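You operate a simulated robot arm through the tools that you are given. There is no shell and no other tool. Be economical: measure what you need, move in short steps, check, and stop when the job is done.

The job below is to be done with a simulated two-armed robot. You get a single attempt, and the scene is never put back.

JOB
Pick up the grey-cap flask from the wall bench near the doors with one hand, pass it to the other hand and put it on the low shelf under the middle wall bench. Open the third drawer from the top of the middle unit, take the yellow roll from the third middle drawer space from the top and put it on the bench top beside the booth, then shut the drawer. Open the second drawer from the top of the middle unit, take the yellow spoon from the second middle drawer space from the top and put it on the bench top beside the dryer, then shut the drawer. Fetch the pink box and set it on the second shelf from the bottom of the corner bay. Put the small white box marked "tubing" from the top shelf of the corner bay on the black tray. The order is free. Set down upright: grey-cap flask, pink box, small white box.

It is judged by the outcome, as a careful person would: the job done as asked, and still so three seconds after it is handed in. It fails if anything else is knocked over, pushed out of place, dropped, spilled or broken. Lids that push on must go on centred and level and be pressed home; caps that screw on are set level and turned clockwise until they are tight.

ROBOT AND FRAMES
Two 6-joint arms with two-finger parallel grippers on one trunk, on a base that drives. Base frame: it is fixed to the floor where the robot stands at the start and does not move with it; the origin is under the middle of the robot, x ahead of it, y to its left, z up. Units: cm, rad, N and s.
The left shoulder is at the start at [6, 18.7, 119.7], the right one opposite. With the tool pointing down near the work surface each hand reaches from about 10 to 32 cm from the robot's upright axis, wherever it stands, measured 20 degrees to its own side. Places, roughly: bench top beside the booth [-290, 170, 80]; bench top beside the dryer (48x25 cm) [-254, 250, 80]; black tray (29x17x6 cm) [-250, 490, 20]; grey-cap flask [50, 25, 100]; low shelf under the middle wall bench [50, 250, 20]; pink box [-600, 375, 25]; second drawer of the middle unit [-320, 240, 40]; second shelf of the corner bay [-630, 470, 50]; small white box [-625, 425, 175]; third drawer of the middle unit [-320, 240, 30]; yellow roll (7x7x3 cm) [-310, 250, 30]; yellow spoon (14x4x2 cm) [-330, 250, 40]. Payload 1.57 kg a hand.
Tool frame (each hand has its own): the origin (TCP) lies between the finger pads and is the grasp point; the fingertips stand 3 cm ahead of it; z points along the fingers, y is the line along which they close. Largest opening 11 cm; finger width 2.4, thickness 1.2; the body of the gripper, 4.8 by 11.2 cm, starts 7.8 cm behind the TCP.
Orientation is that of the tool frame in the base frame, as [roll, pitch, yaw] about the fixed x, y, z axes, in that order (R = Rz(yaw) Ry(pitch) Rx(roll)). With the fingers straight down and closing along the base's y, the tool's x points along the base's -x, its y along +y and its z along -z.

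CONTROLS
- The arms move only by the tool drive_tool. It takes "left_moves", "right_moves" or both (then of equal length, played together; a hand with none holds still); each is a list of rows, each an object of numbers (a shift or turn left out is 0, a gripper value left out holds the last): "dx", "dy", "dz": the shift along the base's x, y, z in units of 100 mm (1.0 is 100 mm); "rx", "ry", "rz": the turn, a rotation vector about the base's x, y, z in units of 180 degrees (1.0 is 180 degrees); "fingers": the gripper command, from -1 (fully open) to 1 (shut), values between in proportion. In form: [{"dx": .., "dy": .., "dz": .., "rx": .., "ry": .., "rz": .., "fingers": ..}, ...]. A call has 1 to 10 rows; each row is the pose to reach, as a shift and turn from the pose commanded when the call began. A call with a number of a shift or a turn outside -1 to 1 is refused whole. Each row takes 0.2 s and may step no farther than 5 cm and 0.15 rad from the row before; otherwise, or with a gripper value out of range, the whole call is refused. A pose out of reach is approached as far as the arm can. The call stops where the force on the tool passes 40 N (or 10 N more than at its start, if that is more) or the arm is blocked; 0.2 s more then pass. Each finger travels about 15.3 cm/s and halts on what it meets, pressing with about 27 N; the grip force reading is that of the motor and also rises with nothing between the fingers. The clock runs only during rows and for 0.2 s after the last one: add rows that repeat a pose to give the fingers time. It gives the time, the measured TCP pose, the force on the tool (base axes), the opening and the grip force at its end, in the units of the frame above (readings bear some noise), with the torque about the TCP (base axes, N m) and any sound that the robot's microphone picked up.
- Cameras (640 x 400 px; columns grow to the right, rows downward): "scene" is now at [1.05, -0.07, 173.27]; the picture's right is [-0.01, -1.00, 0.00], its down [-0.81, 0.01, -0.59] and it looks along [0.59, -0.01, -0.81] (base axes); focal length 257 px, centre (320, 200). "left" rides on the left gripper at [7, -1.6, -14.1] in its tool frame; the picture's right is [0.23, 0.97, 0.00], its down [-0.86, 0.20, -0.48] and it looks along [-0.47, 0.11, 0.88] (tool axes); focal length 222 px, centre (320, 200). "right" rides on the right gripper at [7, 1.6, -14.1] in its tool frame; the picture's right is [-0.23, 0.97, 0.00], its down [-0.86, -0.20, -0.48] and it looks along [-0.47, -0.11, 0.88] (tool axes); focal length 222 px, centre (320, 200).
- get_image(camera): a new picture of that camera. The clock stands still meanwhile.
- raise_lower(by): slides the trunk up (or, below 0, down) by that many cm; the arms and the scene camera ride with it, the base frame stays. It gives what a move gives, with no picture.
- steer(legs): drives the robot by 1 to 6 legs, each [ahead, left, turn to the left] in cm, cm and rad, along the robot's own axes; the way and the turn of a leg run together, so that a leg with both is an arc; at most 150 cm and 3.142 rad a leg. The arms and the cameras ride along, it lands a little off, and it stops where it bumps. It gives what a move gives.
- turn_head(pan, tilt): turns the head with the scene camera to pan (to the left, within 1.501 rad either way) and tilt (down, from -0.506 to 1.204), counted from straight ahead of the robot. It gives what a move gives.
- locate(camera, pixels): for up to 12 pixels [column, row] of the newest picture of that camera ("zoom" is the newest enlarged one), the place [x, y, z] in the base frame of the surface seen there, good to about 0.3 cm. The clock stands still meanwhile.
- enlarge(camera, box): a new picture of the part [left, top, right, bottom] of that camera's present view, enlarged. The clock stands still meanwhile.
- finish_job(): hands the job in; it is judged then, once.

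Work in short steps. Measure before you move; look again where a grasp or a placing could have gone wrong, and mend it. You have 145 turns and 178 pictures in all, those below and enlarged ones among them. Open the grippers and draw the arms clear of the work before you hand the job in, unless the task says otherwise.

The tools are called as a command line: name --argument value ..., lists and objects as JSON in quotes. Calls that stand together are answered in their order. drive_tool: Moves the arms, as the interface text tells. Its arguments: {"type":"object","properties":{"left_moves":{"type":"array","items":{"type":"object","properties":{"dx":{"type":"number"},"dy":{"type":"number"},"dz":{"type":"number"},"rx":{"type":"number"},"ry":{"type":"number"},"rz":{"type":"number"},"fingers":{"type":"number"}}}},"right_moves":{"type":"array","items":{"type":"object","properties":{"dx":{"type":"number"},"dy":{"type":"number"},"dz":{"type":"number"},"rx":{"type":"number"},"ry":{"type":"number"},"rz":{"type":"number"},"fingers":{"type":"number"}}}}},"required":[]} The other tools are called the same way: raise_lower (by) slides the trunk up or down; steer (legs) drives the base; turn_head (pan, tilt) turns the head that bears the scene camera; get_image (camera) takes a picture; locate (camera, pixels) gives the place of the surface under pixels of a picture; enlarge (camera, box) takes an enlarged picture of a part of a camera's view; finish_job () hands the job in.

At the start:

```text
time: 0.0
left_ee_pos: [47.54, 29.92, 112.64]
left_tool_rot: [3.141, 0.002, -3.14]
left_force: [0.0, 0.1, 0.6]
left_moment: [-0.01, 0.0, -0.02]
left_finger_gap: 11.0
left_grip_force: 0.0
right_ee_pos: [44.87, -9.45, 120.36]
right_tool_rot: [3.142, 0.001, 3.142]
right_force: [0.3, -0.4, -0.2]
right_moment: [0.01, 0.02, -0.01]
right_finger_gap: 11.01
right_grip_force: 0.1
trunk travel left (down, up): [-82.5, 16.5]
robot x, y, heading: [0.2, -0.21, -0.001]
head pan, tilt: [-0.014, 0.944]
```

scene: 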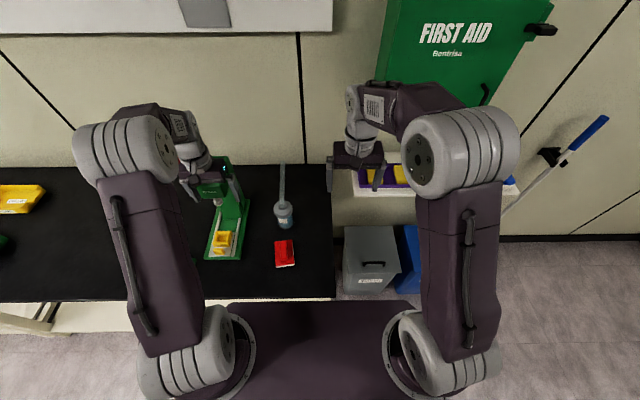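
right: 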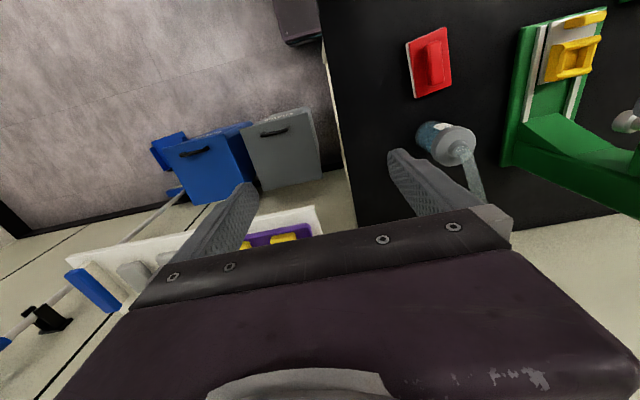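
left: 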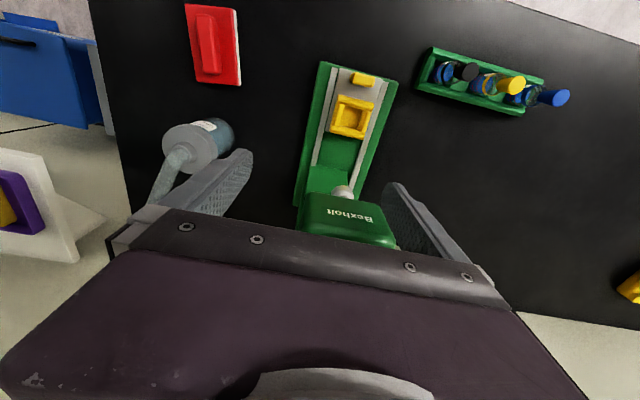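

The start pictures show a green device, a bottle with a grey stalk at scene (284,210) and a vial rack. I look closer for the grey-cap flask.

enlarge --camera "scene" --box '[170, 140, 330, 280]'

enlarge --camera "left" --box '[100, 0, 640, 300]'

turn_head --pan 0.6 --tilt 0.7

get_image --camera "scene"

```text
2.86 times, centred on (250, 210) of scene
```

zoom: 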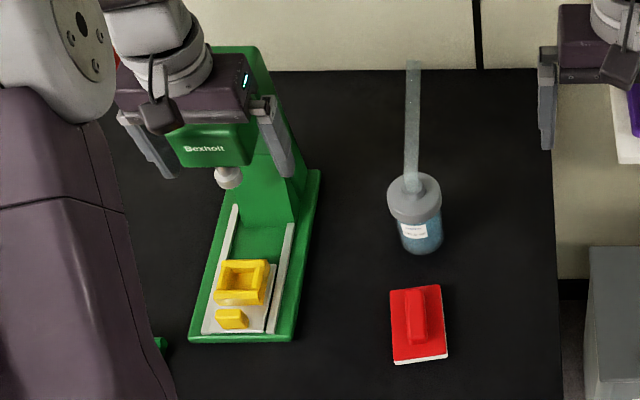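

```text
1.19 times, centred on (370, 150) of left
```

zoom: 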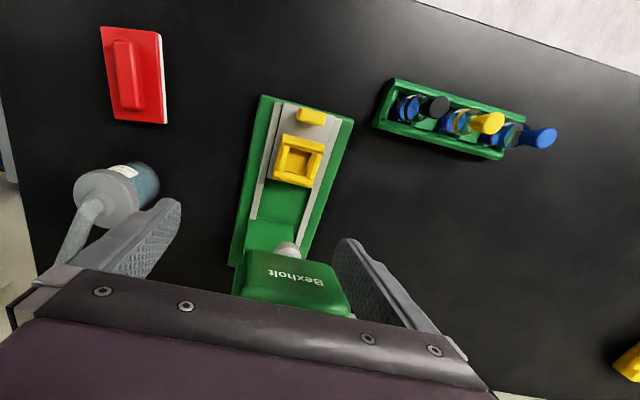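

```text
time: 1.0
left_ee_pos: [47.54, 29.9, 112.63]
left_tool_rot: [-3.14, 0.002, 3.142]
left_force: [-0.5, -0.5, -0.1]
left_moment: [0.01, -0.01, -0.03]
left_finger_gap: 11.02
left_grip_force: 0.0
right_ee_pos: [44.88, -9.5, 120.47]
right_tool_rot: [3.141, 0.0, 3.14]
right_force: [-0.5, -0.7, 0.3]
right_moment: [0.02, 0.03, -0.05]
right_finger_gap: 10.98
right_grip_force: 0.2
trunk travel left (down, up): [-82.5, 16.5]
robot x, y, heading: [-0.15, 0.08, 0.001]
head pan, tilt: [0.6, 0.7]
```

```text
172 pictures are left
```

scene: 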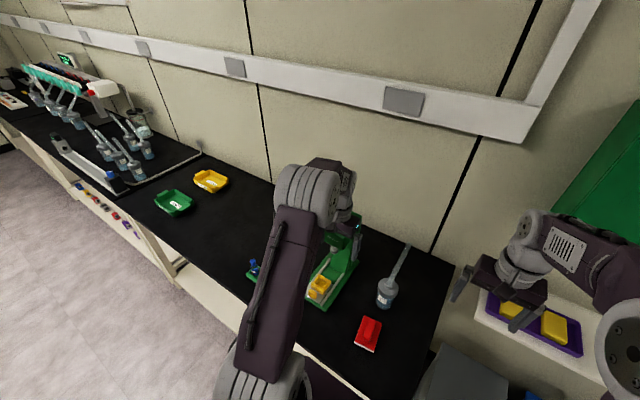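

The grey-capped bottle stands at scene (386,292) with a long stalk. I measure it and zoom in.

enlarge --camera "scene" --box '[330, 220, 450, 350]'

locate --camera "scene" --pixels '[[386, 303], [388, 288], [394, 276], [407, 247], [400, 262], [420, 300], [322, 288], [347, 262], [372, 330]]'

enlarge --camera "right" --box '[370, 80, 520, 230]'

```text
3.08 times, centred on (390, 285) of scene
```

zoom: 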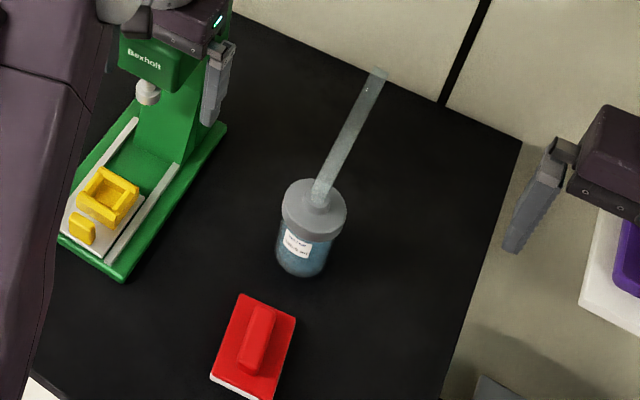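

```text
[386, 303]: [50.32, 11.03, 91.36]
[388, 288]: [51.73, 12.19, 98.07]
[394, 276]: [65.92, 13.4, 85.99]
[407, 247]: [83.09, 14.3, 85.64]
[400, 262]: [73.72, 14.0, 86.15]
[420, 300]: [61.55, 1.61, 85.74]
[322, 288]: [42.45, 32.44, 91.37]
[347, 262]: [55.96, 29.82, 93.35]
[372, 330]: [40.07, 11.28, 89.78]
```

```text
2.67 times, centred on (445, 155) of right
```

zoom: 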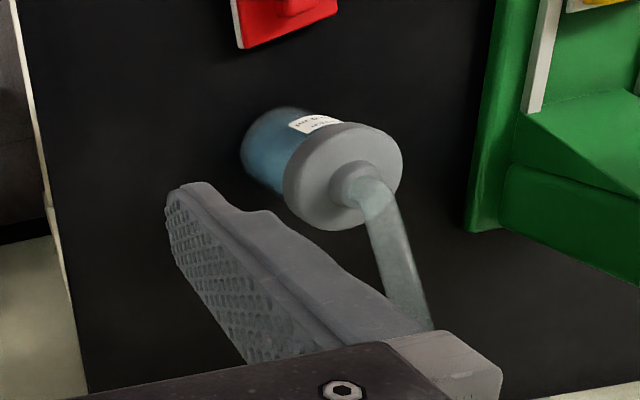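

The flask stands near [52, 12], z 86–98, with a tall glass tube in its cap. I tilt the right hand forward about 50° so it can take the body from the side, below the tube.

drive_tool --right_moves '[{"ry": -0.046, "dx": -0.1}, {"ry": -0.092, "dx": -0.2}, {"ry": -0.139, "dx": -0.3}, {"ry": -0.185, "dx": -0.4}, {"ry": -0.232, "dx": -0.5}, {"ry": -0.278, "dx": -0.6}]'

drive_tool --right_moves '[{"rz": 0.04}, {"rz": 0.08}, {"rz": 0.12}, {"rz": 0.16}, {"rz": 0.194}]'

get_image --camera "right"

```text
time: 2.4
left_ee_pos: [47.68, 30.11, 112.59]
left_tool_rot: [-3.139, 0.001, -3.141]
left_force: [0.7, -0.9, -0.3]
left_moment: [-0.03, 0.0, 0.0]
left_finger_gap: 11.01
left_grip_force: 0.1
right_ee_pos: [41.82, -7.38, 122.0]
right_tool_rot: [-3.137, 0.87, -3.135]
right_force: [-0.1, 0.5, 0.4]
right_moment: [-0.02, 0.03, -0.01]
right_finger_gap: 11.0
right_grip_force: 0.1
right hand out of reach, approached as far as the arm can: row 6
trunk travel left (down, up): [-82.5, 16.5]
robot x, y, heading: [-0.09, 0.24, -0.0]
head pan, tilt: [0.6, 0.7]
```

```text
time: 3.6
left_ee_pos: [47.64, 29.96, 112.63]
left_tool_rot: [3.142, 0.001, 3.14]
left_force: [-0.4, -0.4, 0.6]
left_moment: [-0.01, 0.0, -0.03]
left_finger_gap: 10.97
left_grip_force: 0.0
right_ee_pos: [38.85, 3.59, 121.08]
right_tool_rot: [-3.13, 0.871, -2.608]
right_force: [-0.2, 0.4, -0.2]
right_moment: [0.0, -0.01, 0.03]
right_finger_gap: 10.98
right_grip_force: 0.1
right hand out of reach, approached as far as the arm can: row 1, 2, 3, 4, 5
trunk travel left (down, up): [-82.5, 16.5]
robot x, y, heading: [-0.25, -0.38, 0.003]
head pan, tilt: [0.6, 0.7]
```

```text
169 pictures are left
```

right: 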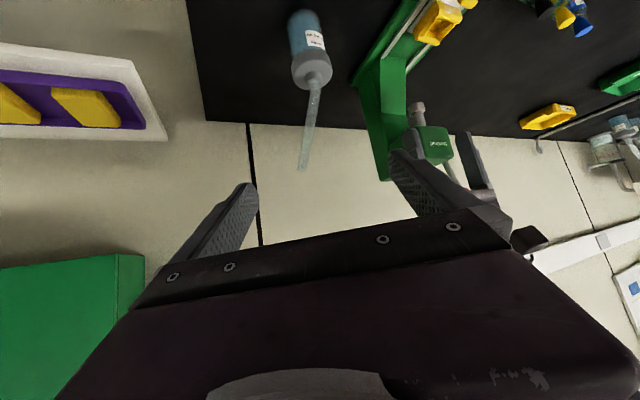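

Now I see the flask from the side at right (305,50). I measure it here.

enlarge --camera "right" --box '[240, 0, 400, 180]'

locate --camera "right" --pixels '[[303, 15], [305, 35], [308, 55], [312, 68], [314, 78], [296, 40], [322, 40], [313, 95], [303, 165]]'

```text
2.22 times, centred on (320, 90) of right
```

zoom: 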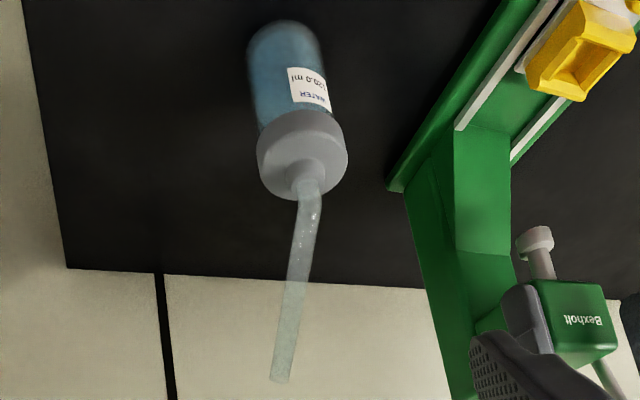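

```text
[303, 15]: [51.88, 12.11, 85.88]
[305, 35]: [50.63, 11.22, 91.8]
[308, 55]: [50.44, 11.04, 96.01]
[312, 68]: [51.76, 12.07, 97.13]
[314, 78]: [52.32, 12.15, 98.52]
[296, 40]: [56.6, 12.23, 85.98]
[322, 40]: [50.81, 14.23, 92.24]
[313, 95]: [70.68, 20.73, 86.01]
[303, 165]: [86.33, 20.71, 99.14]
```

Flask axis is about [52.5, 12.5], body z 86–94, cap 94.5–97.5. The tilted hand needs more distance, so I back off 14 cm, raise the left hand, then lower the trunk.

steer --legs '[[-14, 0, 0]]'

drive_tool --left_moves '[{"dz": 0.4, "dy": 0.2}, {"dz": 0.8, "dy": 0.4}, {"dz": 1.0, "dy": 0.6}]'

raise_lower --by -15

get_image --camera "scene"

```text
time: 4.9
left_ee_pos: [33.89, 30.1, 112.58]
left_tool_rot: [-3.14, 0.0, -3.14]
left_force: [-0.4, 0.4, -0.7]
left_moment: [0.03, 0.01, -0.02]
left_finger_gap: 11.0
left_grip_force: 0.2
right_ee_pos: [25.36, 3.75, 121.01]
right_tool_rot: [-3.133, 0.869, -2.609]
right_force: [1.0, 1.1, 0.2]
right_moment: [0.01, -0.06, 0.03]
right_finger_gap: 11.0
right_grip_force: 0.1
trunk travel left (down, up): [-82.5, 16.5]
robot x, y, heading: [-13.57, -0.09, 0.007]
head pan, tilt: [0.6, 0.7]
```

```text
time: 5.7
left_ee_pos: [33.55, 35.94, 122.97]
left_tool_rot: [-3.14, 0.002, -3.141]
left_force: [-1.0, 0.3, 0.3]
left_moment: [-0.03, -0.01, -0.03]
left_finger_gap: 11.0
left_grip_force: 0.1
right_ee_pos: [25.08, 3.74, 121.05]
right_tool_rot: [-3.132, 0.87, -2.608]
right_force: [-0.4, -0.4, 0.2]
right_moment: [0.02, 0.0, -0.03]
right_finger_gap: 11.0
right_grip_force: 0.1
trunk travel left (down, up): [-82.5, 16.5]
robot x, y, heading: [-13.75, 0.18, 0.001]
head pan, tilt: [0.6, 0.7]
```

```text
time: 7.5
left_ee_pos: [33.69, 35.81, 107.91]
left_tool_rot: [3.142, 0.002, -3.141]
left_force: [-0.4, 1.4, 0.3]
left_moment: [0.01, -0.05, 0.01]
left_finger_gap: 11.02
left_grip_force: 0.1
right_ee_pos: [25.19, 3.72, 106.13]
right_tool_rot: [-3.133, 0.87, -2.609]
right_force: [0.2, 0.3, 0.2]
right_moment: [-0.03, 0.0, 0.03]
right_finger_gap: 11.0
right_grip_force: 0.0
trunk travel left (down, up): [-67.5, 31.5]
robot x, y, heading: [-13.8, -0.36, 0.0]
head pan, tilt: [0.6, 0.7]
```

```text
167 pictures are left
```

scene: 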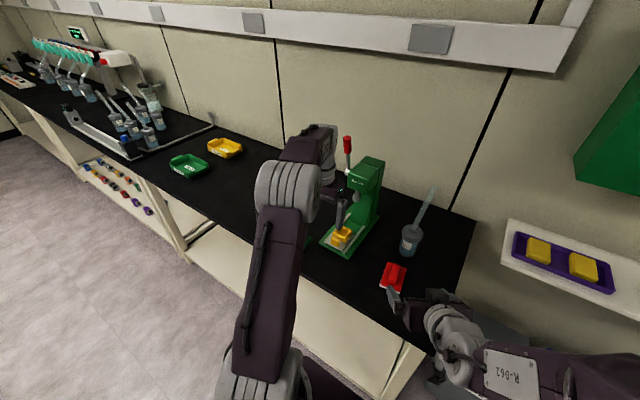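

The hand sits at [25.2,3.7,106.1] but its commanded pose may differ after the out-of-reach moves; I test with a small move forward.

drive_tool --right_moves '[{"dx": 0.4}, {"dx": 0.8}]'

```text
time: 8.1
left_ee_pos: [33.75, 35.95, 107.78]
left_tool_rot: [3.141, 0.001, -3.141]
left_force: [0.6, -0.6, -0.5]
left_moment: [-0.05, 0.03, -0.02]
left_finger_gap: 10.99
left_grip_force: 0.0
right_ee_pos: [30.23, 6.44, 105.35]
right_tool_rot: [-3.123, 0.871, -2.607]
right_force: [-0.3, 0.0, -0.1]
right_moment: [0.0, -0.01, 0.01]
right_finger_gap: 11.01
right_grip_force: 0.0
right hand out of reach, approached as far as the arm can: row 1, 2
trunk travel left (down, up): [-67.5, 31.5]
robot x, y, heading: [-13.44, 0.3, 0.004]
head pan, tilt: [0.6, 0.7]
```

Still inside the minimum reach; I go on outward and down toward the pregrasp.

drive_tool --right_moves '[{"dx": 0.35, "dy": 0.1}, {"dx": 0.7, "dy": 0.2, "dz": -0.2}, {"dx": 1.0, "dy": 0.3, "dz": -0.4}]'

get_image --camera "right"

```text
time: 8.9
left_ee_pos: [33.82, 35.92, 107.77]
left_tool_rot: [-3.141, 0.0, -3.14]
left_force: [-1.1, -0.1, 0.0]
left_moment: [0.01, 0.02, 0.04]
left_finger_gap: 11.0
left_grip_force: 0.0
right_ee_pos: [38.62, 11.22, 101.08]
right_tool_rot: [-3.121, 0.867, -2.61]
right_force: [0.2, -0.1, 0.4]
right_moment: [0.01, 0.02, -0.02]
right_finger_gap: 10.98
right_grip_force: 0.1
right hand out of reach, approached as far as the arm can: row 1, 2, 3
trunk travel left (down, up): [-67.5, 31.5]
robot x, y, heading: [-13.93, 0.03, 0.001]
head pan, tilt: [0.6, 0.7]
```

```text
166 pictures are left
```

right: 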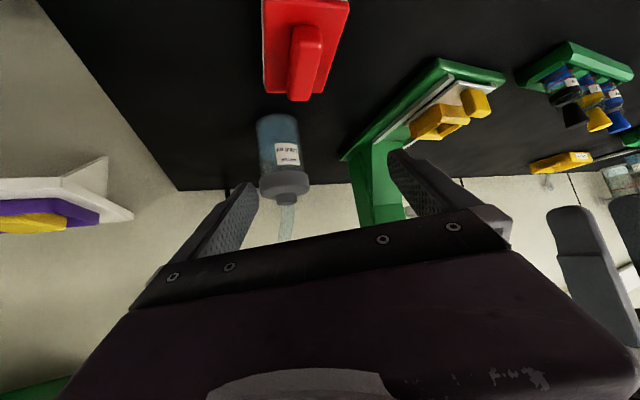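

The geometry is still too near. I back off another 10 cm, then continue.

steer --legs '[[-10, 0, 0]]'

drive_tool --right_moves '[{"dx": 0.4}, {"dx": 0.8}]'

```text
time: 10.0
left_ee_pos: [23.94, 35.96, 107.83]
left_tool_rot: [-3.14, 0.001, -3.14]
left_force: [-0.6, -0.1, -0.4]
left_moment: [0.02, 0.02, 0.02]
left_finger_gap: 11.0
left_grip_force: 0.1
right_ee_pos: [28.95, 11.3, 101.19]
right_tool_rot: [-3.122, 0.868, -2.605]
right_force: [-0.3, 0.0, 0.6]
right_moment: [-0.02, -0.01, -0.01]
right_finger_gap: 11.02
right_grip_force: 0.1
trunk travel left (down, up): [-67.5, 31.5]
robot x, y, heading: [-23.58, -0.09, 0.004]
head pan, tilt: [0.6, 0.7]
```

```text
time: 10.6
left_ee_pos: [23.97, 36.0, 107.7]
left_tool_rot: [3.14, 0.0, -3.141]
left_force: [0.1, -0.1, -0.5]
left_moment: [0.0, -0.01, -0.01]
left_finger_gap: 10.99
left_grip_force: 0.1
right_ee_pos: [36.75, 11.62, 101.44]
right_tool_rot: [-3.115, 0.864, -2.609]
right_force: [0.3, 0.6, 0.7]
right_moment: [0.0, 0.0, 0.01]
right_finger_gap: 11.0
right_grip_force: 0.0
trunk travel left (down, up): [-67.5, 31.5]
robot x, y, heading: [-23.11, 0.27, 0.002]
head pan, tilt: [0.6, 0.7]
```

Now in reach and tracking. I move to the pregrasp [44.6, 7.8, 97.7].

drive_tool --right_moves '[{"dx": 0.1, "dy": -0.38}, {"dx": 0.45, "dy": -0.38, "dz": -0.2}, {"dx": 0.785, "dy": -0.38, "dz": -0.37}, {"dx": 0.785, "dy": -0.38, "dz": -0.37}]'

get_image --camera "right"

get_image --camera "scene"

```text
time: 11.6
left_ee_pos: [23.64, 35.93, 107.86]
left_tool_rot: [3.142, 0.003, -3.139]
left_force: [-0.2, 0.0, 0.9]
left_moment: [0.01, 0.0, -0.01]
left_finger_gap: 11.0
left_grip_force: 0.1
right_ee_pos: [44.85, 7.44, 97.53]
right_tool_rot: [-3.122, 0.869, -2.606]
right_force: [-1.4, 0.4, -0.3]
right_moment: [0.03, -0.02, 0.04]
right_finger_gap: 10.99
right_grip_force: 0.1
right hand out of reach, approached as far as the arm can: row 1
trunk travel left (down, up): [-67.5, 31.5]
robot x, y, heading: [-23.53, -0.19, 0.005]
head pan, tilt: [0.6, 0.7]
```

```text
165 pictures are left
```

right: 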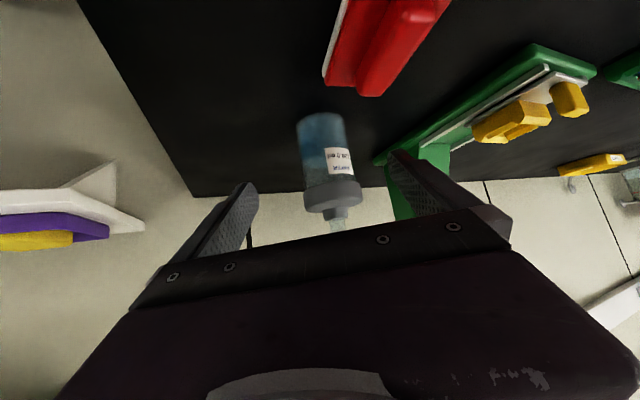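

```text
164 pictures are left
```

scene: 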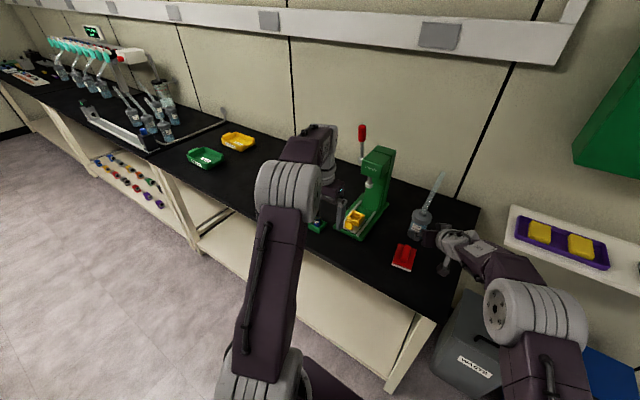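

The flask is centred between the fingers at about column 328. I refine its position from here.

locate --camera "right" --pixels '[[322, 120], [310, 160], [328, 155], [334, 190], [347, 190], [318, 145], [340, 145], [330, 112]]'

```text
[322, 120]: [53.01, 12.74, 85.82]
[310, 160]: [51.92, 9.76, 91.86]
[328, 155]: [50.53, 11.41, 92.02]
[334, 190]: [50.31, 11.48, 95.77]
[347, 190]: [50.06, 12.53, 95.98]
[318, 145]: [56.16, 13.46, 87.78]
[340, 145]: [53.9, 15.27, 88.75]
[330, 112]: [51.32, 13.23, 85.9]
```

Centre ≈ [52.8, 12.7]. I advance along the tool axis to z 90, then close.

drive_tool --right_moves '[{"dx": 0.27, "dy": 0.18, "dz": -0.25}, {"dx": 0.53, "dy": 0.35, "dz": -0.5}, {"dx": 0.79, "dy": 0.525, "dz": -0.75}, {"dx": 0.79, "dy": 0.525, "dz": -0.75}]'

get_image --camera "right"

```text
time: 12.6
left_ee_pos: [23.96, 35.99, 107.88]
left_tool_rot: [-3.141, 0.0, -3.138]
left_force: [0.1, -0.5, 0.2]
left_moment: [0.01, -0.01, -0.03]
left_finger_gap: 11.0
left_grip_force: 0.0
right_ee_pos: [47.91, 10.65, 90.95]
right_tool_rot: [-3.121, 0.866, -2.607]
right_force: [0.2, 0.2, -0.4]
right_moment: [0.0, 0.0, -0.01]
right_finger_gap: 10.98
right_grip_force: 0.0
right hand out of reach, approached as far as the arm can: row 2, 3, 4
trunk travel left (down, up): [-67.5, 31.5]
robot x, y, heading: [-23.4, -0.14, -0.001]
head pan, tilt: [0.6, 0.7]
```

```text
163 pictures are left
```

right: 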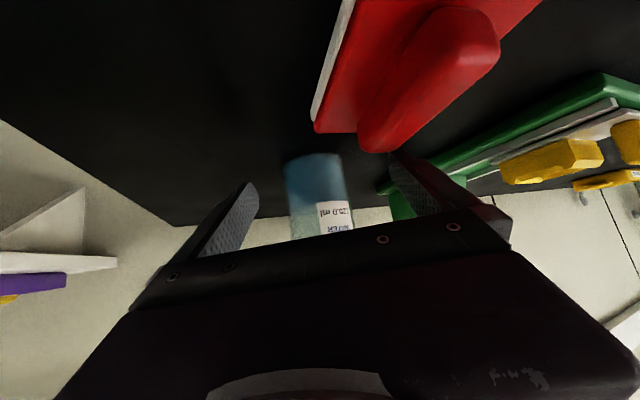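

The arm is at its reach limit at [47.9,10.7,91]. I drive the base the remaining way, ahead 4.8 and left 2.

steer --legs '[[4.8, 2.0, 0]]'

get_image --camera "right"

```text
time: 13.6
left_ee_pos: [28.41, 37.78, 107.9]
left_tool_rot: [-3.14, 0.003, -3.137]
left_force: [0.6, 0.1, -0.2]
left_moment: [-0.05, 0.0, 0.0]
left_finger_gap: 11.01
left_grip_force: 0.0
right_ee_pos: [52.5, 12.48, 91.13]
right_tool_rot: [-3.124, 0.872, -2.607]
right_force: [0.7, 0.8, 0.3]
right_moment: [0.03, 0.01, -0.01]
right_finger_gap: 11.0
right_grip_force: 0.1
trunk travel left (down, up): [-67.5, 31.5]
robot x, y, heading: [-18.66, 1.91, 0.008]
head pan, tilt: [0.6, 0.7]
```

```text
162 pictures are left
```

right: 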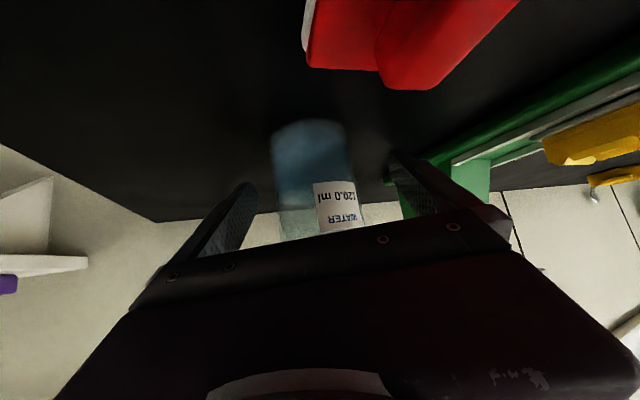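

The flask is between the fingers. I close the gripper.

drive_tool --right_moves '[{"fingers": -0.3}, {"fingers": 0.2}, {"fingers": 1}, {"fingers": 1}]'

get_image --camera "right"

get_image --camera "scene"

```text
time: 14.6
left_ee_pos: [28.52, 37.87, 107.72]
left_tool_rot: [-3.141, 0.0, -3.139]
left_force: [0.0, -0.6, -0.7]
left_moment: [0.02, -0.01, -0.01]
left_finger_gap: 10.96
left_grip_force: 0.1
right_ee_pos: [52.7, 12.58, 90.92]
right_tool_rot: [-3.123, 0.867, -2.607]
right_force: [0.3, -0.5, 0.2]
right_moment: [-0.02, 0.02, 0.0]
right_finger_gap: 6.16
right_grip_force: 26.9
trunk travel left (down, up): [-67.5, 31.5]
robot x, y, heading: [-18.63, 2.07, 0.006]
head pan, tilt: [0.6, 0.7]
```

```text
161 pictures are left
```

right: 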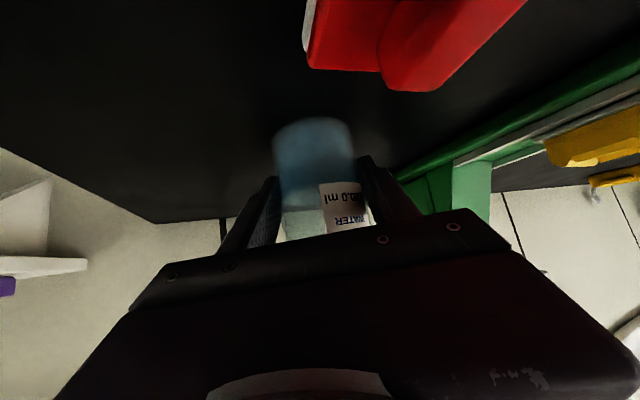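

```text
160 pictures are left
```

scene: 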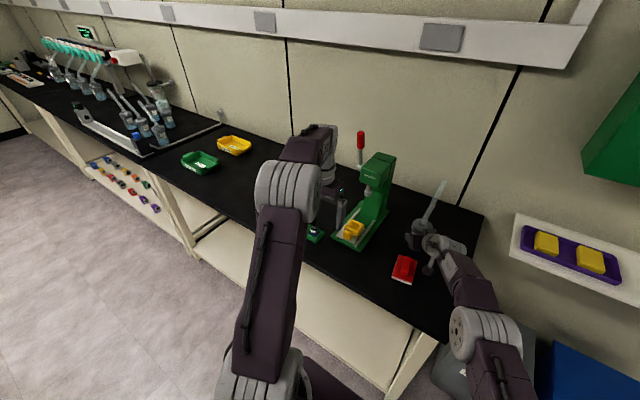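

Gripped (gap 6.2). I lift with the trunk, check, then back away from the bench.

raise_lower --by 14

steer --legs '[[-40, 0, 0]]'

get_image --camera "scene"

get_image --camera "right"

```text
time: 16.2
left_ee_pos: [28.64, 37.94, 121.82]
left_tool_rot: [-3.142, 0.002, -3.137]
left_force: [-0.1, 1.1, -0.4]
left_moment: [0.01, 0.0, 0.0]
left_finger_gap: 10.99
left_grip_force: 0.0
right_ee_pos: [52.62, 12.54, 104.89]
right_tool_rot: [-3.123, 0.867, -2.609]
right_force: [-0.8, 0.2, -2.8]
right_moment: [0.01, 0.02, -0.01]
right_finger_gap: 6.16
right_grip_force: 27.0
trunk travel left (down, up): [-81.5, 17.5]
robot x, y, heading: [-18.77, 2.13, 0.005]
head pan, tilt: [0.6, 0.7]
```

```text
time: 18.7
left_ee_pos: [-11.24, 38.0, 121.75]
left_tool_rot: [-3.14, 0.001, -3.133]
left_force: [0.1, -0.3, -0.1]
left_moment: [0.02, 0.0, 0.0]
left_finger_gap: 10.99
left_grip_force: 0.0
right_ee_pos: [13.1, 12.68, 104.84]
right_tool_rot: [-3.124, 0.869, -2.602]
right_force: [0.9, 0.0, -2.8]
right_moment: [-0.01, 0.01, 0.01]
right_finger_gap: 6.14
right_grip_force: 26.5
trunk travel left (down, up): [-81.5, 17.5]
robot x, y, heading: [-58.5, 1.55, 0.013]
head pan, tilt: [0.6, 0.7]
```

```text
159 pictures are left
```

scene: 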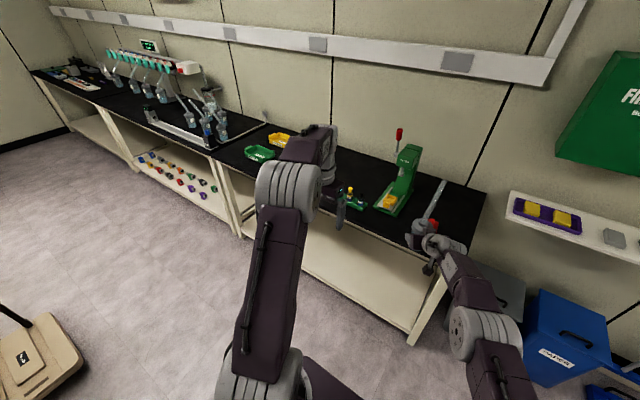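

```text
158 pictures are left
```

right: 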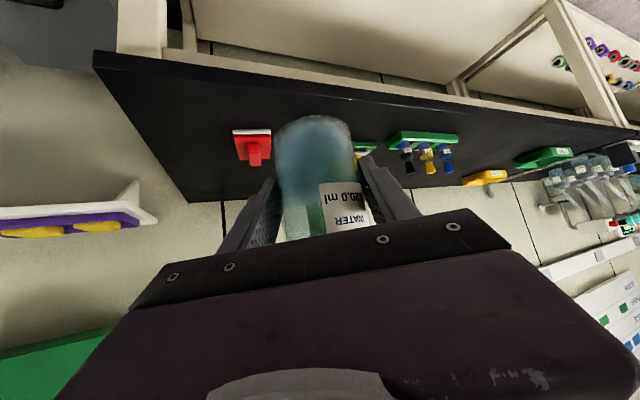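

Flask held upright. I draw it in a bit with the right hand and tilt the left hand forward at the same time.

drive_tool --left_moves '[{"ry": -0.046, "dx": 0.2}, {"ry": -0.092, "dx": 0.4}, {"ry": -0.139, "dx": 0.6}, {"ry": -0.185, "dx": 0.8}, {"ry": -0.232, "dx": 1.0}, {"ry": -0.278, "dx": 1.0}]' --right_moves '[{"dx": -0.15}, {"dx": -0.3}, {"dx": -0.45}, {"dx": -0.6}, {"dx": -0.75}, {"dx": -0.8}]'

drive_tool --left_moves '[{"rz": -0.044}, {"rz": -0.088}, {"rz": -0.132}, {"rz": -0.176}, {"rz": -0.22}, {"rz": -0.264}, {"rz": -0.308}, {"rz": -0.352}, {"rz": -0.396}, {"rz": -0.444}]'

get_image --camera "scene"

get_image --camera "left"

```text
time: 20.1
left_ee_pos: [-1.4, 38.06, 121.78]
left_tool_rot: [-3.132, 0.875, -3.127]
left_force: [0.3, 0.2, -0.9]
left_moment: [-0.01, 0.02, -0.01]
left_finger_gap: 11.01
left_grip_force: 0.0
right_ee_pos: [4.68, 12.74, 104.95]
right_tool_rot: [-3.121, 0.868, -2.601]
right_force: [-1.1, -0.2, -3.0]
right_moment: [-0.06, 0.02, -0.02]
right_finger_gap: 6.12
right_grip_force: 26.3
right hand out of reach, approached as far as the arm can: row 3, 4
trunk travel left (down, up): [-81.5, 17.5]
robot x, y, heading: [-58.7, 1.28, 0.012]
head pan, tilt: [0.6, 0.7]
```

```text
time: 22.3
left_ee_pos: [-7.04, 33.91, 120.63]
left_tool_rot: [-3.131, 0.875, 1.759]
left_force: [0.4, 0.0, 0.0]
left_moment: [0.01, 0.0, 0.0]
left_finger_gap: 10.99
left_grip_force: 0.1
left hand out of reach, approached as far as the arm can: row 8, 9, 10
right_ee_pos: [4.81, 12.71, 104.85]
right_tool_rot: [-3.123, 0.868, -2.603]
right_force: [-0.2, -0.2, -2.6]
right_moment: [0.01, 0.07, -0.01]
right_finger_gap: 6.15
right_grip_force: 26.6
trunk travel left (down, up): [-81.5, 17.5]
robot x, y, heading: [-58.61, 1.46, 0.007]
head pan, tilt: [0.6, 0.7]
```

```text
157 pictures are left
```

scene: 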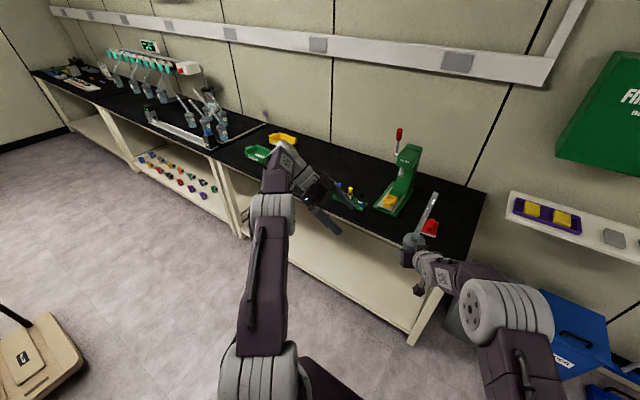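

```text
156 pictures are left
```

left: 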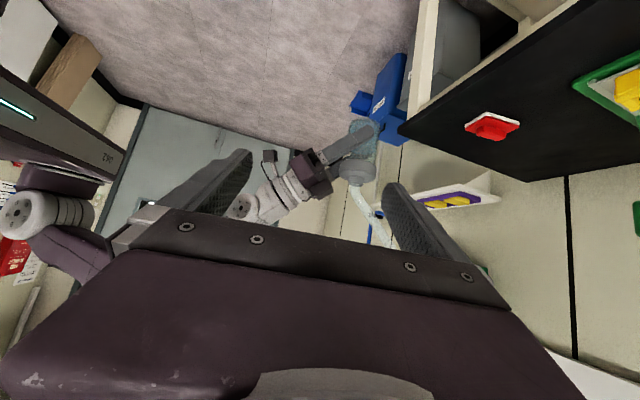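

The left camera sees the flask at (360,165) held by the right gripper. I locate the cap and look at the tube.

enlarge --camera "left" --box '[280, 100, 440, 260]'

locate --camera "left" --pixels '[[358, 165], [342, 170], [374, 172], [358, 180], [360, 150], [365, 135], [350, 175]]'

```text
2.50 times, centred on (360, 180) of left
```

zoom: 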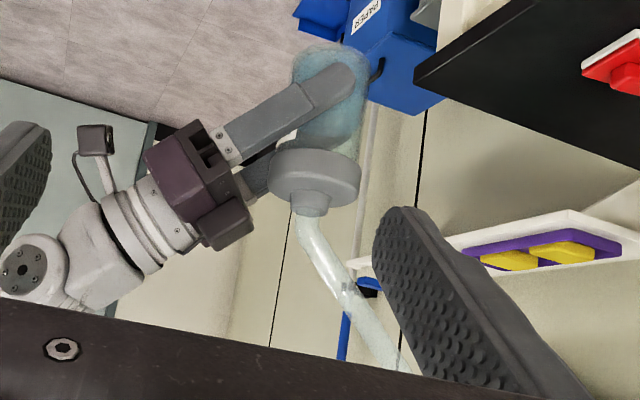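

```text
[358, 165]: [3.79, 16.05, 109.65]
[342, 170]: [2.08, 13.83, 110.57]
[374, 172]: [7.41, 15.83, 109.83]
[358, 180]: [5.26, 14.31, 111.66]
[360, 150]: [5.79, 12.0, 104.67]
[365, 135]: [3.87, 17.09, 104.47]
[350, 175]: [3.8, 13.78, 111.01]
```

Cap centre ≈ [4.9,12.8], z 108.3–111.5, and the tube leans away to +x. I bring the left hand to a pregrasp [3,23,118.3] with partly closed fingers.

drive_tool --left_moves '[{"dx": 0.4, "dy": 0, "fingers": -0.53}, {"dx": 0.8, "dy": 0, "fingers": -0.53}, {"dx": 1.0, "dy": -0.35, "fingers": -0.53}, {"dx": 1.0, "dy": -0.75, "fingers": -0.53}, {"dx": 1.0, "dy": -1.0, "dz": -0.23, "fingers": -0.53}]'

get_image --camera "left"

```text
time: 23.5
left_ee_pos: [0.15, 23.32, 117.89]
left_tool_rot: [-3.129, 0.875, 1.762]
left_force: [0.2, 0.0, 0.5]
left_moment: [-0.02, 0.03, -0.03]
left_finger_gap: 8.42
left_grip_force: 0.1
left hand out of reach, approached as far as the arm can: row 1, 2, 3, 4, 5
right_ee_pos: [4.99, 12.67, 104.85]
right_tool_rot: [-3.124, 0.868, -2.602]
right_force: [0.5, -0.8, -3.4]
right_moment: [-0.03, 0.01, 0.02]
right_finger_gap: 6.17
right_grip_force: 26.7
trunk travel left (down, up): [-81.5, 17.5]
robot x, y, heading: [-58.57, 1.78, 0.008]
head pan, tilt: [0.6, 0.7]
```

```text
154 pictures are left
```

left: 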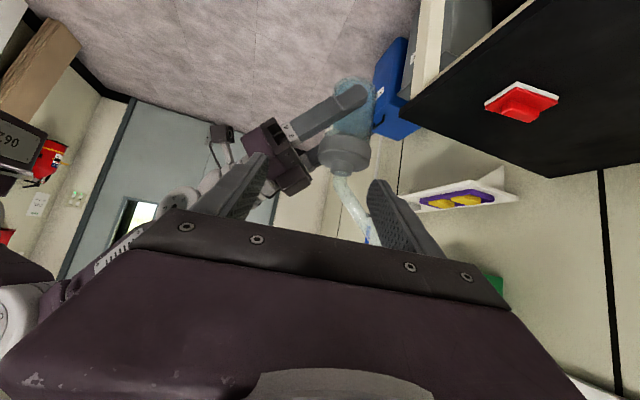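

The left hand is at its outer limit in x. I turn it 19° back so its wrist comes nearer, and re-aim.

drive_tool --left_moves '[{"rz": 0.04}, {"rz": 0.08, "dy": -0.1}, {"rz": 0.105, "dy": -0.15, "dz": 0.04}, {"rz": 0.105, "dy": -0.15, "dz": 0.04}]'

get_image --camera "left"

```text
time: 24.5
left_ee_pos: [0.11, 21.67, 118.32]
left_tool_rot: [-3.132, 0.874, 2.09]
left_force: [0.0, -0.9, -0.5]
left_moment: [0.02, -0.01, 0.02]
left_finger_gap: 8.41
left_grip_force: 0.1
right_ee_pos: [4.9, 12.81, 104.91]
right_tool_rot: [-3.123, 0.867, -2.603]
right_force: [-0.4, 0.6, -2.6]
right_moment: [-0.04, -0.01, 0.02]
right_finger_gap: 6.14
right_grip_force: 27.3
trunk travel left (down, up): [-81.5, 17.5]
robot x, y, heading: [-58.48, 1.33, 0.013]
head pan, tilt: [0.6, 0.7]
```

```text
153 pictures are left
```

left: 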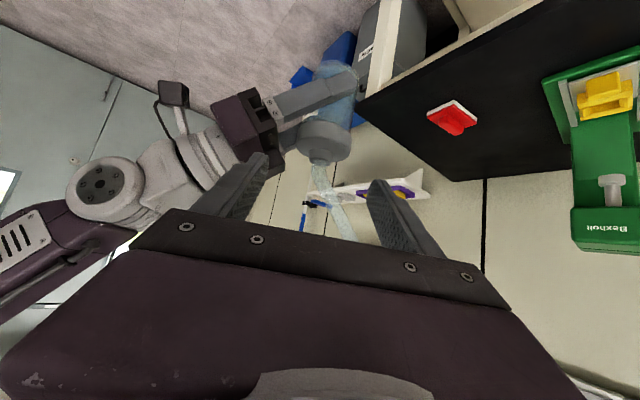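

Cap lies centred at column 323 between the left fingers. I advance along the tool axis to the cap.

drive_tool --left_moves '[{"dx": 0.14, "dy": -0.26, "dz": -0.257}, {"dx": 0.28, "dy": -0.52, "dz": -0.51}, {"dx": 0.42, "dy": -0.78, "dz": -0.77}, {"dx": 0.42, "dy": -0.78, "dz": -0.77}]'

get_image --camera "left"

get_image --camera "right"

```text
time: 25.1
left_ee_pos: [2.84, 16.86, 113.86]
left_tool_rot: [-3.141, 0.881, 2.088]
left_force: [1.2, 1.2, 1.7]
left_moment: [-0.03, 0.01, 0.02]
left_finger_gap: 8.32
left_grip_force: 0.1
right_ee_pos: [4.58, 12.01, 103.93]
right_tool_rot: [-3.122, 0.843, -2.607]
right_force: [-0.8, -0.3, -4.3]
right_moment: [0.03, -0.16, 0.03]
right_finger_gap: 6.11
right_grip_force: 26.8
trunk travel left (down, up): [-81.5, 17.5]
robot x, y, heading: [-58.49, 1.93, 0.006]
head pan, tilt: [0.6, 0.7]
stopped in row 3 (right hand): the force on the tool passed its limit at 48 N (the readings are from after the stop); the commanded pose is now the measured one
```

```text
152 pictures are left
```

left: 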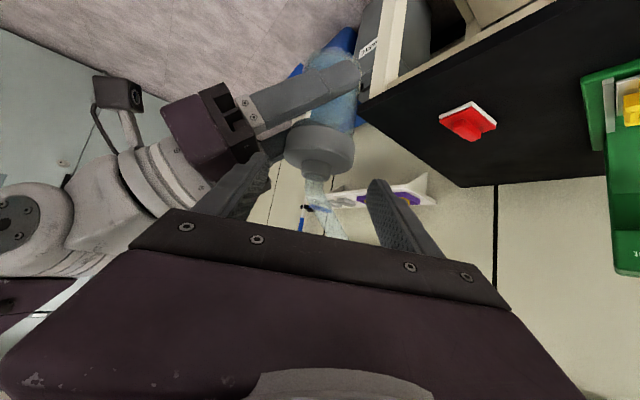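

```text
151 pictures are left
```

right: 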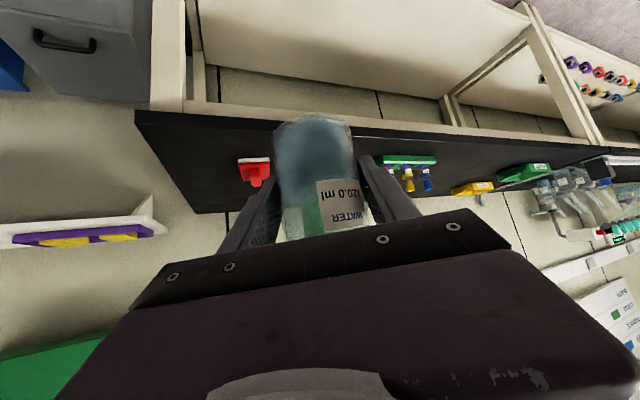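

The left finger met the right gripper's body. I withdraw the left hand along its axis, and will turn the right hand so the two hands face each other.

drive_tool --left_moves '[{"dx": -0.18, "dy": 0.31, "dz": 0.3}, {"dx": -0.36, "dy": 0.62, "dz": 0.6}, {"dx": -0.5, "dy": 0.95, "dz": 0.7}, {"dx": -0.7, "dy": 1.0, "dz": 0.8}]'

drive_tool --left_moves '[{"rz": -0.04}, {"rz": -0.08}, {"rz": -0.105}, {"dy": 0.1, "rz": -0.105}, {"dy": 0.2, "rz": -0.105}, {"dy": 0.2, "rz": -0.105}]' --right_moves '[{"rz": 0.046, "dx": -0.15, "dy": -0.15}, {"rz": 0.092, "dx": -0.3, "dy": -0.3}, {"rz": 0.139, "dx": -0.45, "dy": -0.45}, {"rz": 0.185, "dx": -0.6, "dy": -0.6}, {"rz": 0.232, "dx": -0.75, "dy": -0.75}, {"rz": 0.278, "dx": -0.9, "dy": -0.9}]'

get_image --camera "left"

get_image --camera "scene"

```text
time: 26.1
left_ee_pos: [-4.23, 26.88, 121.69]
left_tool_rot: [3.14, 0.879, 2.087]
left_force: [0.3, -0.9, -0.4]
left_moment: [0.01, -0.03, 0.06]
left_finger_gap: 8.41
left_grip_force: 0.1
right_ee_pos: [4.57, 12.21, 104.11]
right_tool_rot: [-3.123, 0.846, -2.608]
right_force: [-0.5, 0.6, -3.2]
right_moment: [-0.02, 0.01, 0.05]
right_finger_gap: 6.11
right_grip_force: 26.7
trunk travel left (down, up): [-81.5, 17.5]
robot x, y, heading: [-58.38, 1.63, 0.009]
head pan, tilt: [0.6, 0.7]
```

```text
time: 27.5
left_ee_pos: [-4.26, 28.78, 121.83]
left_tool_rot: [-3.139, 0.878, 1.758]
left_force: [-0.3, 0.0, -0.4]
left_moment: [0.0, -0.01, -0.01]
left_finger_gap: 8.42
left_grip_force: 0.0
right_ee_pos: [-4.29, 2.94, 104.14]
right_tool_rot: [-3.124, 0.848, -1.735]
right_force: [0.6, -0.2, -2.5]
right_moment: [-0.01, 0.01, -0.01]
right_finger_gap: 6.11
right_grip_force: 26.8
trunk travel left (down, up): [-81.5, 17.5]
robot x, y, heading: [-58.86, 1.9, 0.011]
head pan, tilt: [0.6, 0.7]
```

```text
150 pictures are left
```

left: 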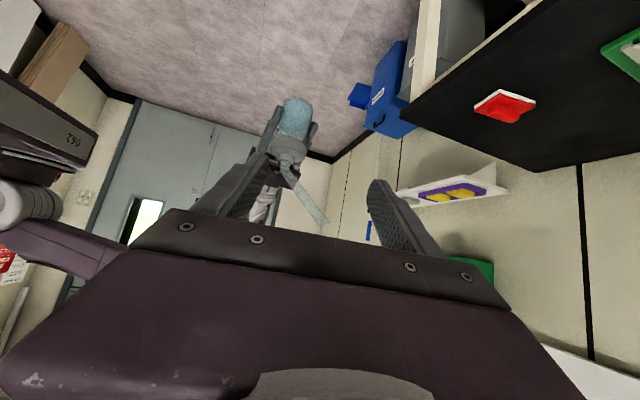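

```text
149 pictures are left
```

scene: 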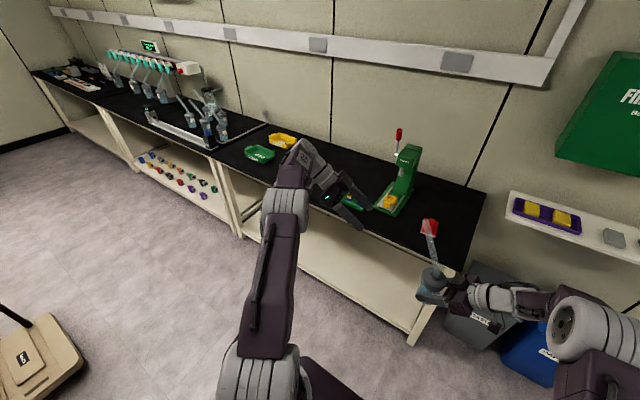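

The tube leans about 40° toward +x/+y now, so I turn the right hand back 20° and bring the left hand to a pregrasp at [-6.2,13,117.6].

drive_tool --right_moves '[{"rz": -0.04}, {"rz": -0.08}, {"rz": -0.11}, {"rz": -0.11}, {"rz": -0.11}]' --left_moves '[{"dx": -0.05, "dy": -0.1}, {"dx": -0.1, "dy": -0.3}, {"dx": -0.19, "dy": -0.6, "dz": -0.1}, {"dx": -0.19, "dy": -0.95, "dz": -0.2}, {"dx": -0.19, "dy": -1.0, "dz": -0.2}]'

get_image --camera "left"

```text
time: 28.7
left_ee_pos: [-6.11, 18.89, 119.53]
left_tool_rot: [-3.14, 0.88, 1.759]
left_force: [-0.1, 0.4, 0.7]
left_moment: [0.02, 0.0, 0.02]
left_finger_gap: 8.42
left_grip_force: 0.0
right_ee_pos: [-4.41, 3.09, 104.06]
right_tool_rot: [-3.123, 0.847, -2.08]
right_force: [0.1, 0.4, -2.6]
right_moment: [-0.06, 0.02, -0.02]
right_finger_gap: 6.16
right_grip_force: 27.2
trunk travel left (down, up): [-81.5, 17.5]
robot x, y, heading: [-58.54, 1.25, 0.007]
head pan, tilt: [0.6, 0.7]
```

```text
148 pictures are left
```

left: 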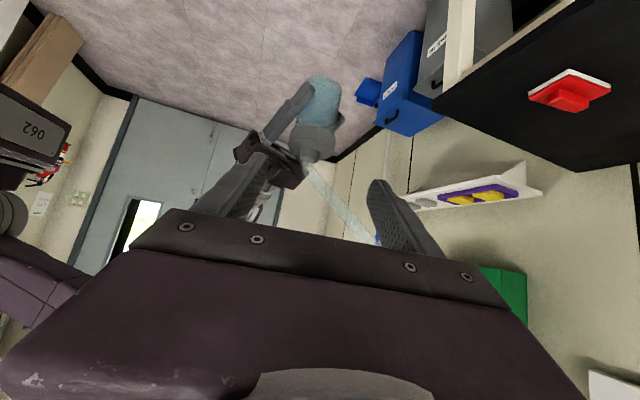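

Cap at (313,145). I measure it before the approach.

locate --camera "left" --pixels '[[313, 138], [297, 140], [330, 142], [311, 150], [310, 160], [316, 128]]'

enlarge --camera "left" --box '[220, 60, 420, 260]'

```text
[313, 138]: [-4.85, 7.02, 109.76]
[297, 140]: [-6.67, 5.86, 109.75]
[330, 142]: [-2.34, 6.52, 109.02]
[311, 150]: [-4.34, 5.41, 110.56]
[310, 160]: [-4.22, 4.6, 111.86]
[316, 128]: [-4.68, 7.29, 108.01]
```

```text
2.00 times, centred on (320, 160) of left
```

zoom: 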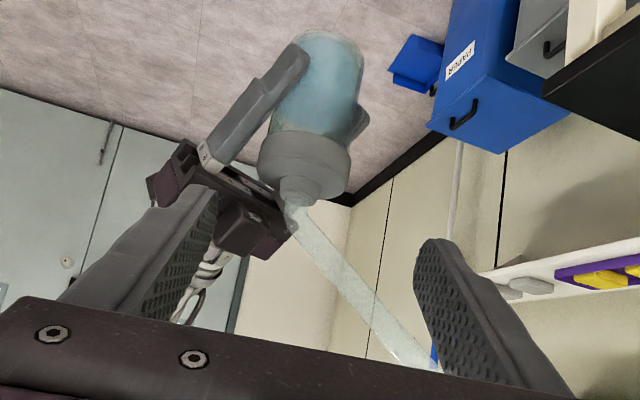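

Cap centre ≈ [-4.4,3.6], mid z 109.1. I advance to 4 cm short of it with the opening at 7.9 cm.

drive_tool --left_moves '[{"dy": -0.3, "dz": -0.1, "fingers": -0.44}, {"dy": -0.52, "dz": -0.19}, {"dx": 0.04, "dy": -0.8, "dz": -0.42}, {"dx": 0.07, "dy": -0.97, "dz": -0.57}]'

get_image --camera "left"

```text
time: 29.7
left_ee_pos: [-5.34, 8.9, 113.97]
left_tool_rot: [3.141, 0.877, 1.756]
left_force: [-0.3, -0.6, -0.3]
left_moment: [-0.03, -0.01, 0.0]
left_finger_gap: 7.93
left_grip_force: 0.2
right_ee_pos: [-4.38, 3.03, 104.13]
right_tool_rot: [-3.124, 0.846, -2.081]
right_force: [0.6, -0.3, -2.5]
right_moment: [-0.01, 0.01, 0.02]
right_finger_gap: 6.12
right_grip_force: 26.9
trunk travel left (down, up): [-81.5, 17.5]
robot x, y, heading: [-58.98, 1.61, 0.007]
head pan, tilt: [0.6, 0.7]
```

```text
146 pictures are left
```

left: 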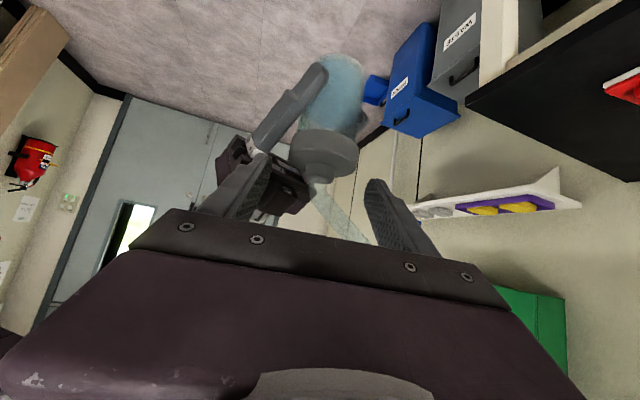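

Cap is centred within a few mm; I advance the last stretch and close.

drive_tool --left_moves '[{"dx": 0.045, "dy": -0.2, "dz": -0.2}, {"dx": 0.094, "dy": -0.41, "dz": -0.4}, {"dx": 0.094, "dy": -0.41, "dz": -0.4}]'

get_image --camera "left"

```text
time: 30.5
left_ee_pos: [-4.31, 5.29, 110.08]
left_tool_rot: [3.137, 0.882, 1.753]
left_force: [-1.0, 1.6, 0.5]
left_moment: [0.02, 0.08, -0.03]
left_finger_gap: 7.92
left_grip_force: 0.1
right_ee_pos: [-4.51, 2.66, 103.67]
right_tool_rot: [-3.122, 0.831, -2.088]
right_force: [0.5, 0.3, -3.7]
right_moment: [0.01, -0.05, 0.01]
right_finger_gap: 6.13
right_grip_force: 26.8
trunk travel left (down, up): [-81.5, 17.5]
robot x, y, heading: [-58.44, 1.58, 0.008]
head pan, tilt: [0.6, 0.7]
stopped in row 3 (right hand): the force on the tool passed its limit at 42 N (the readings are from after the stop); the commanded pose is now the measured one
```

```text
145 pictures are left
```

left: 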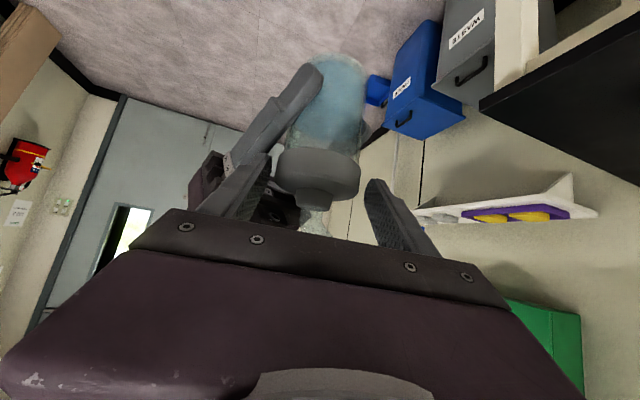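

The hands just touch but the cap is already between the left fingers; I back off 3 mm and close the left gripper.

drive_tool --left_moves '[{"dy": 0.03, "dz": 0.03, "fingers": -0.35}, {"dy": 0.03, "dz": 0.03, "fingers": -0.2}, {"dy": 0.03, "dz": 0.03, "fingers": 1}, {"dy": 0.03, "dz": 0.03, "fingers": 1}]'

get_image --camera "left"

```text
time: 31.5
left_ee_pos: [-4.42, 5.52, 110.44]
left_tool_rot: [-3.139, 0.881, 1.758]
left_force: [-13.7, -6.6, 4.4]
left_moment: [-0.56, 1.0, -0.14]
left_finger_gap: 6.73
left_grip_force: 27.1
right_ee_pos: [-4.31, 2.71, 103.78]
right_tool_rot: [-3.118, 0.836, -2.087]
right_force: [13.3, 6.8, -6.3]
right_moment: [-0.07, -0.05, -0.25]
right_finger_gap: 6.16
right_grip_force: 26.6
trunk travel left (down, up): [-81.5, 17.5]
robot x, y, heading: [-58.47, 1.44, 0.011]
head pan, tilt: [0.6, 0.7]
```

```text
144 pictures are left
```

left: 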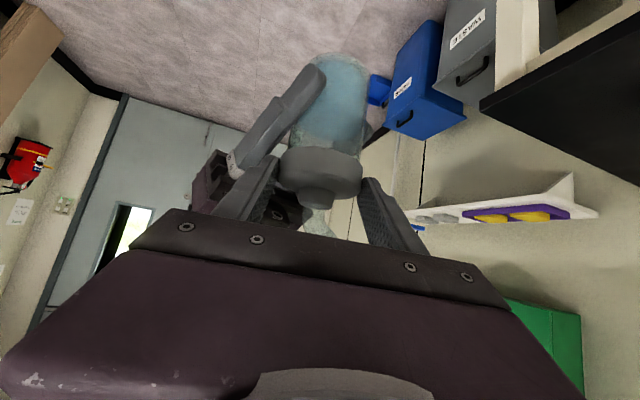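

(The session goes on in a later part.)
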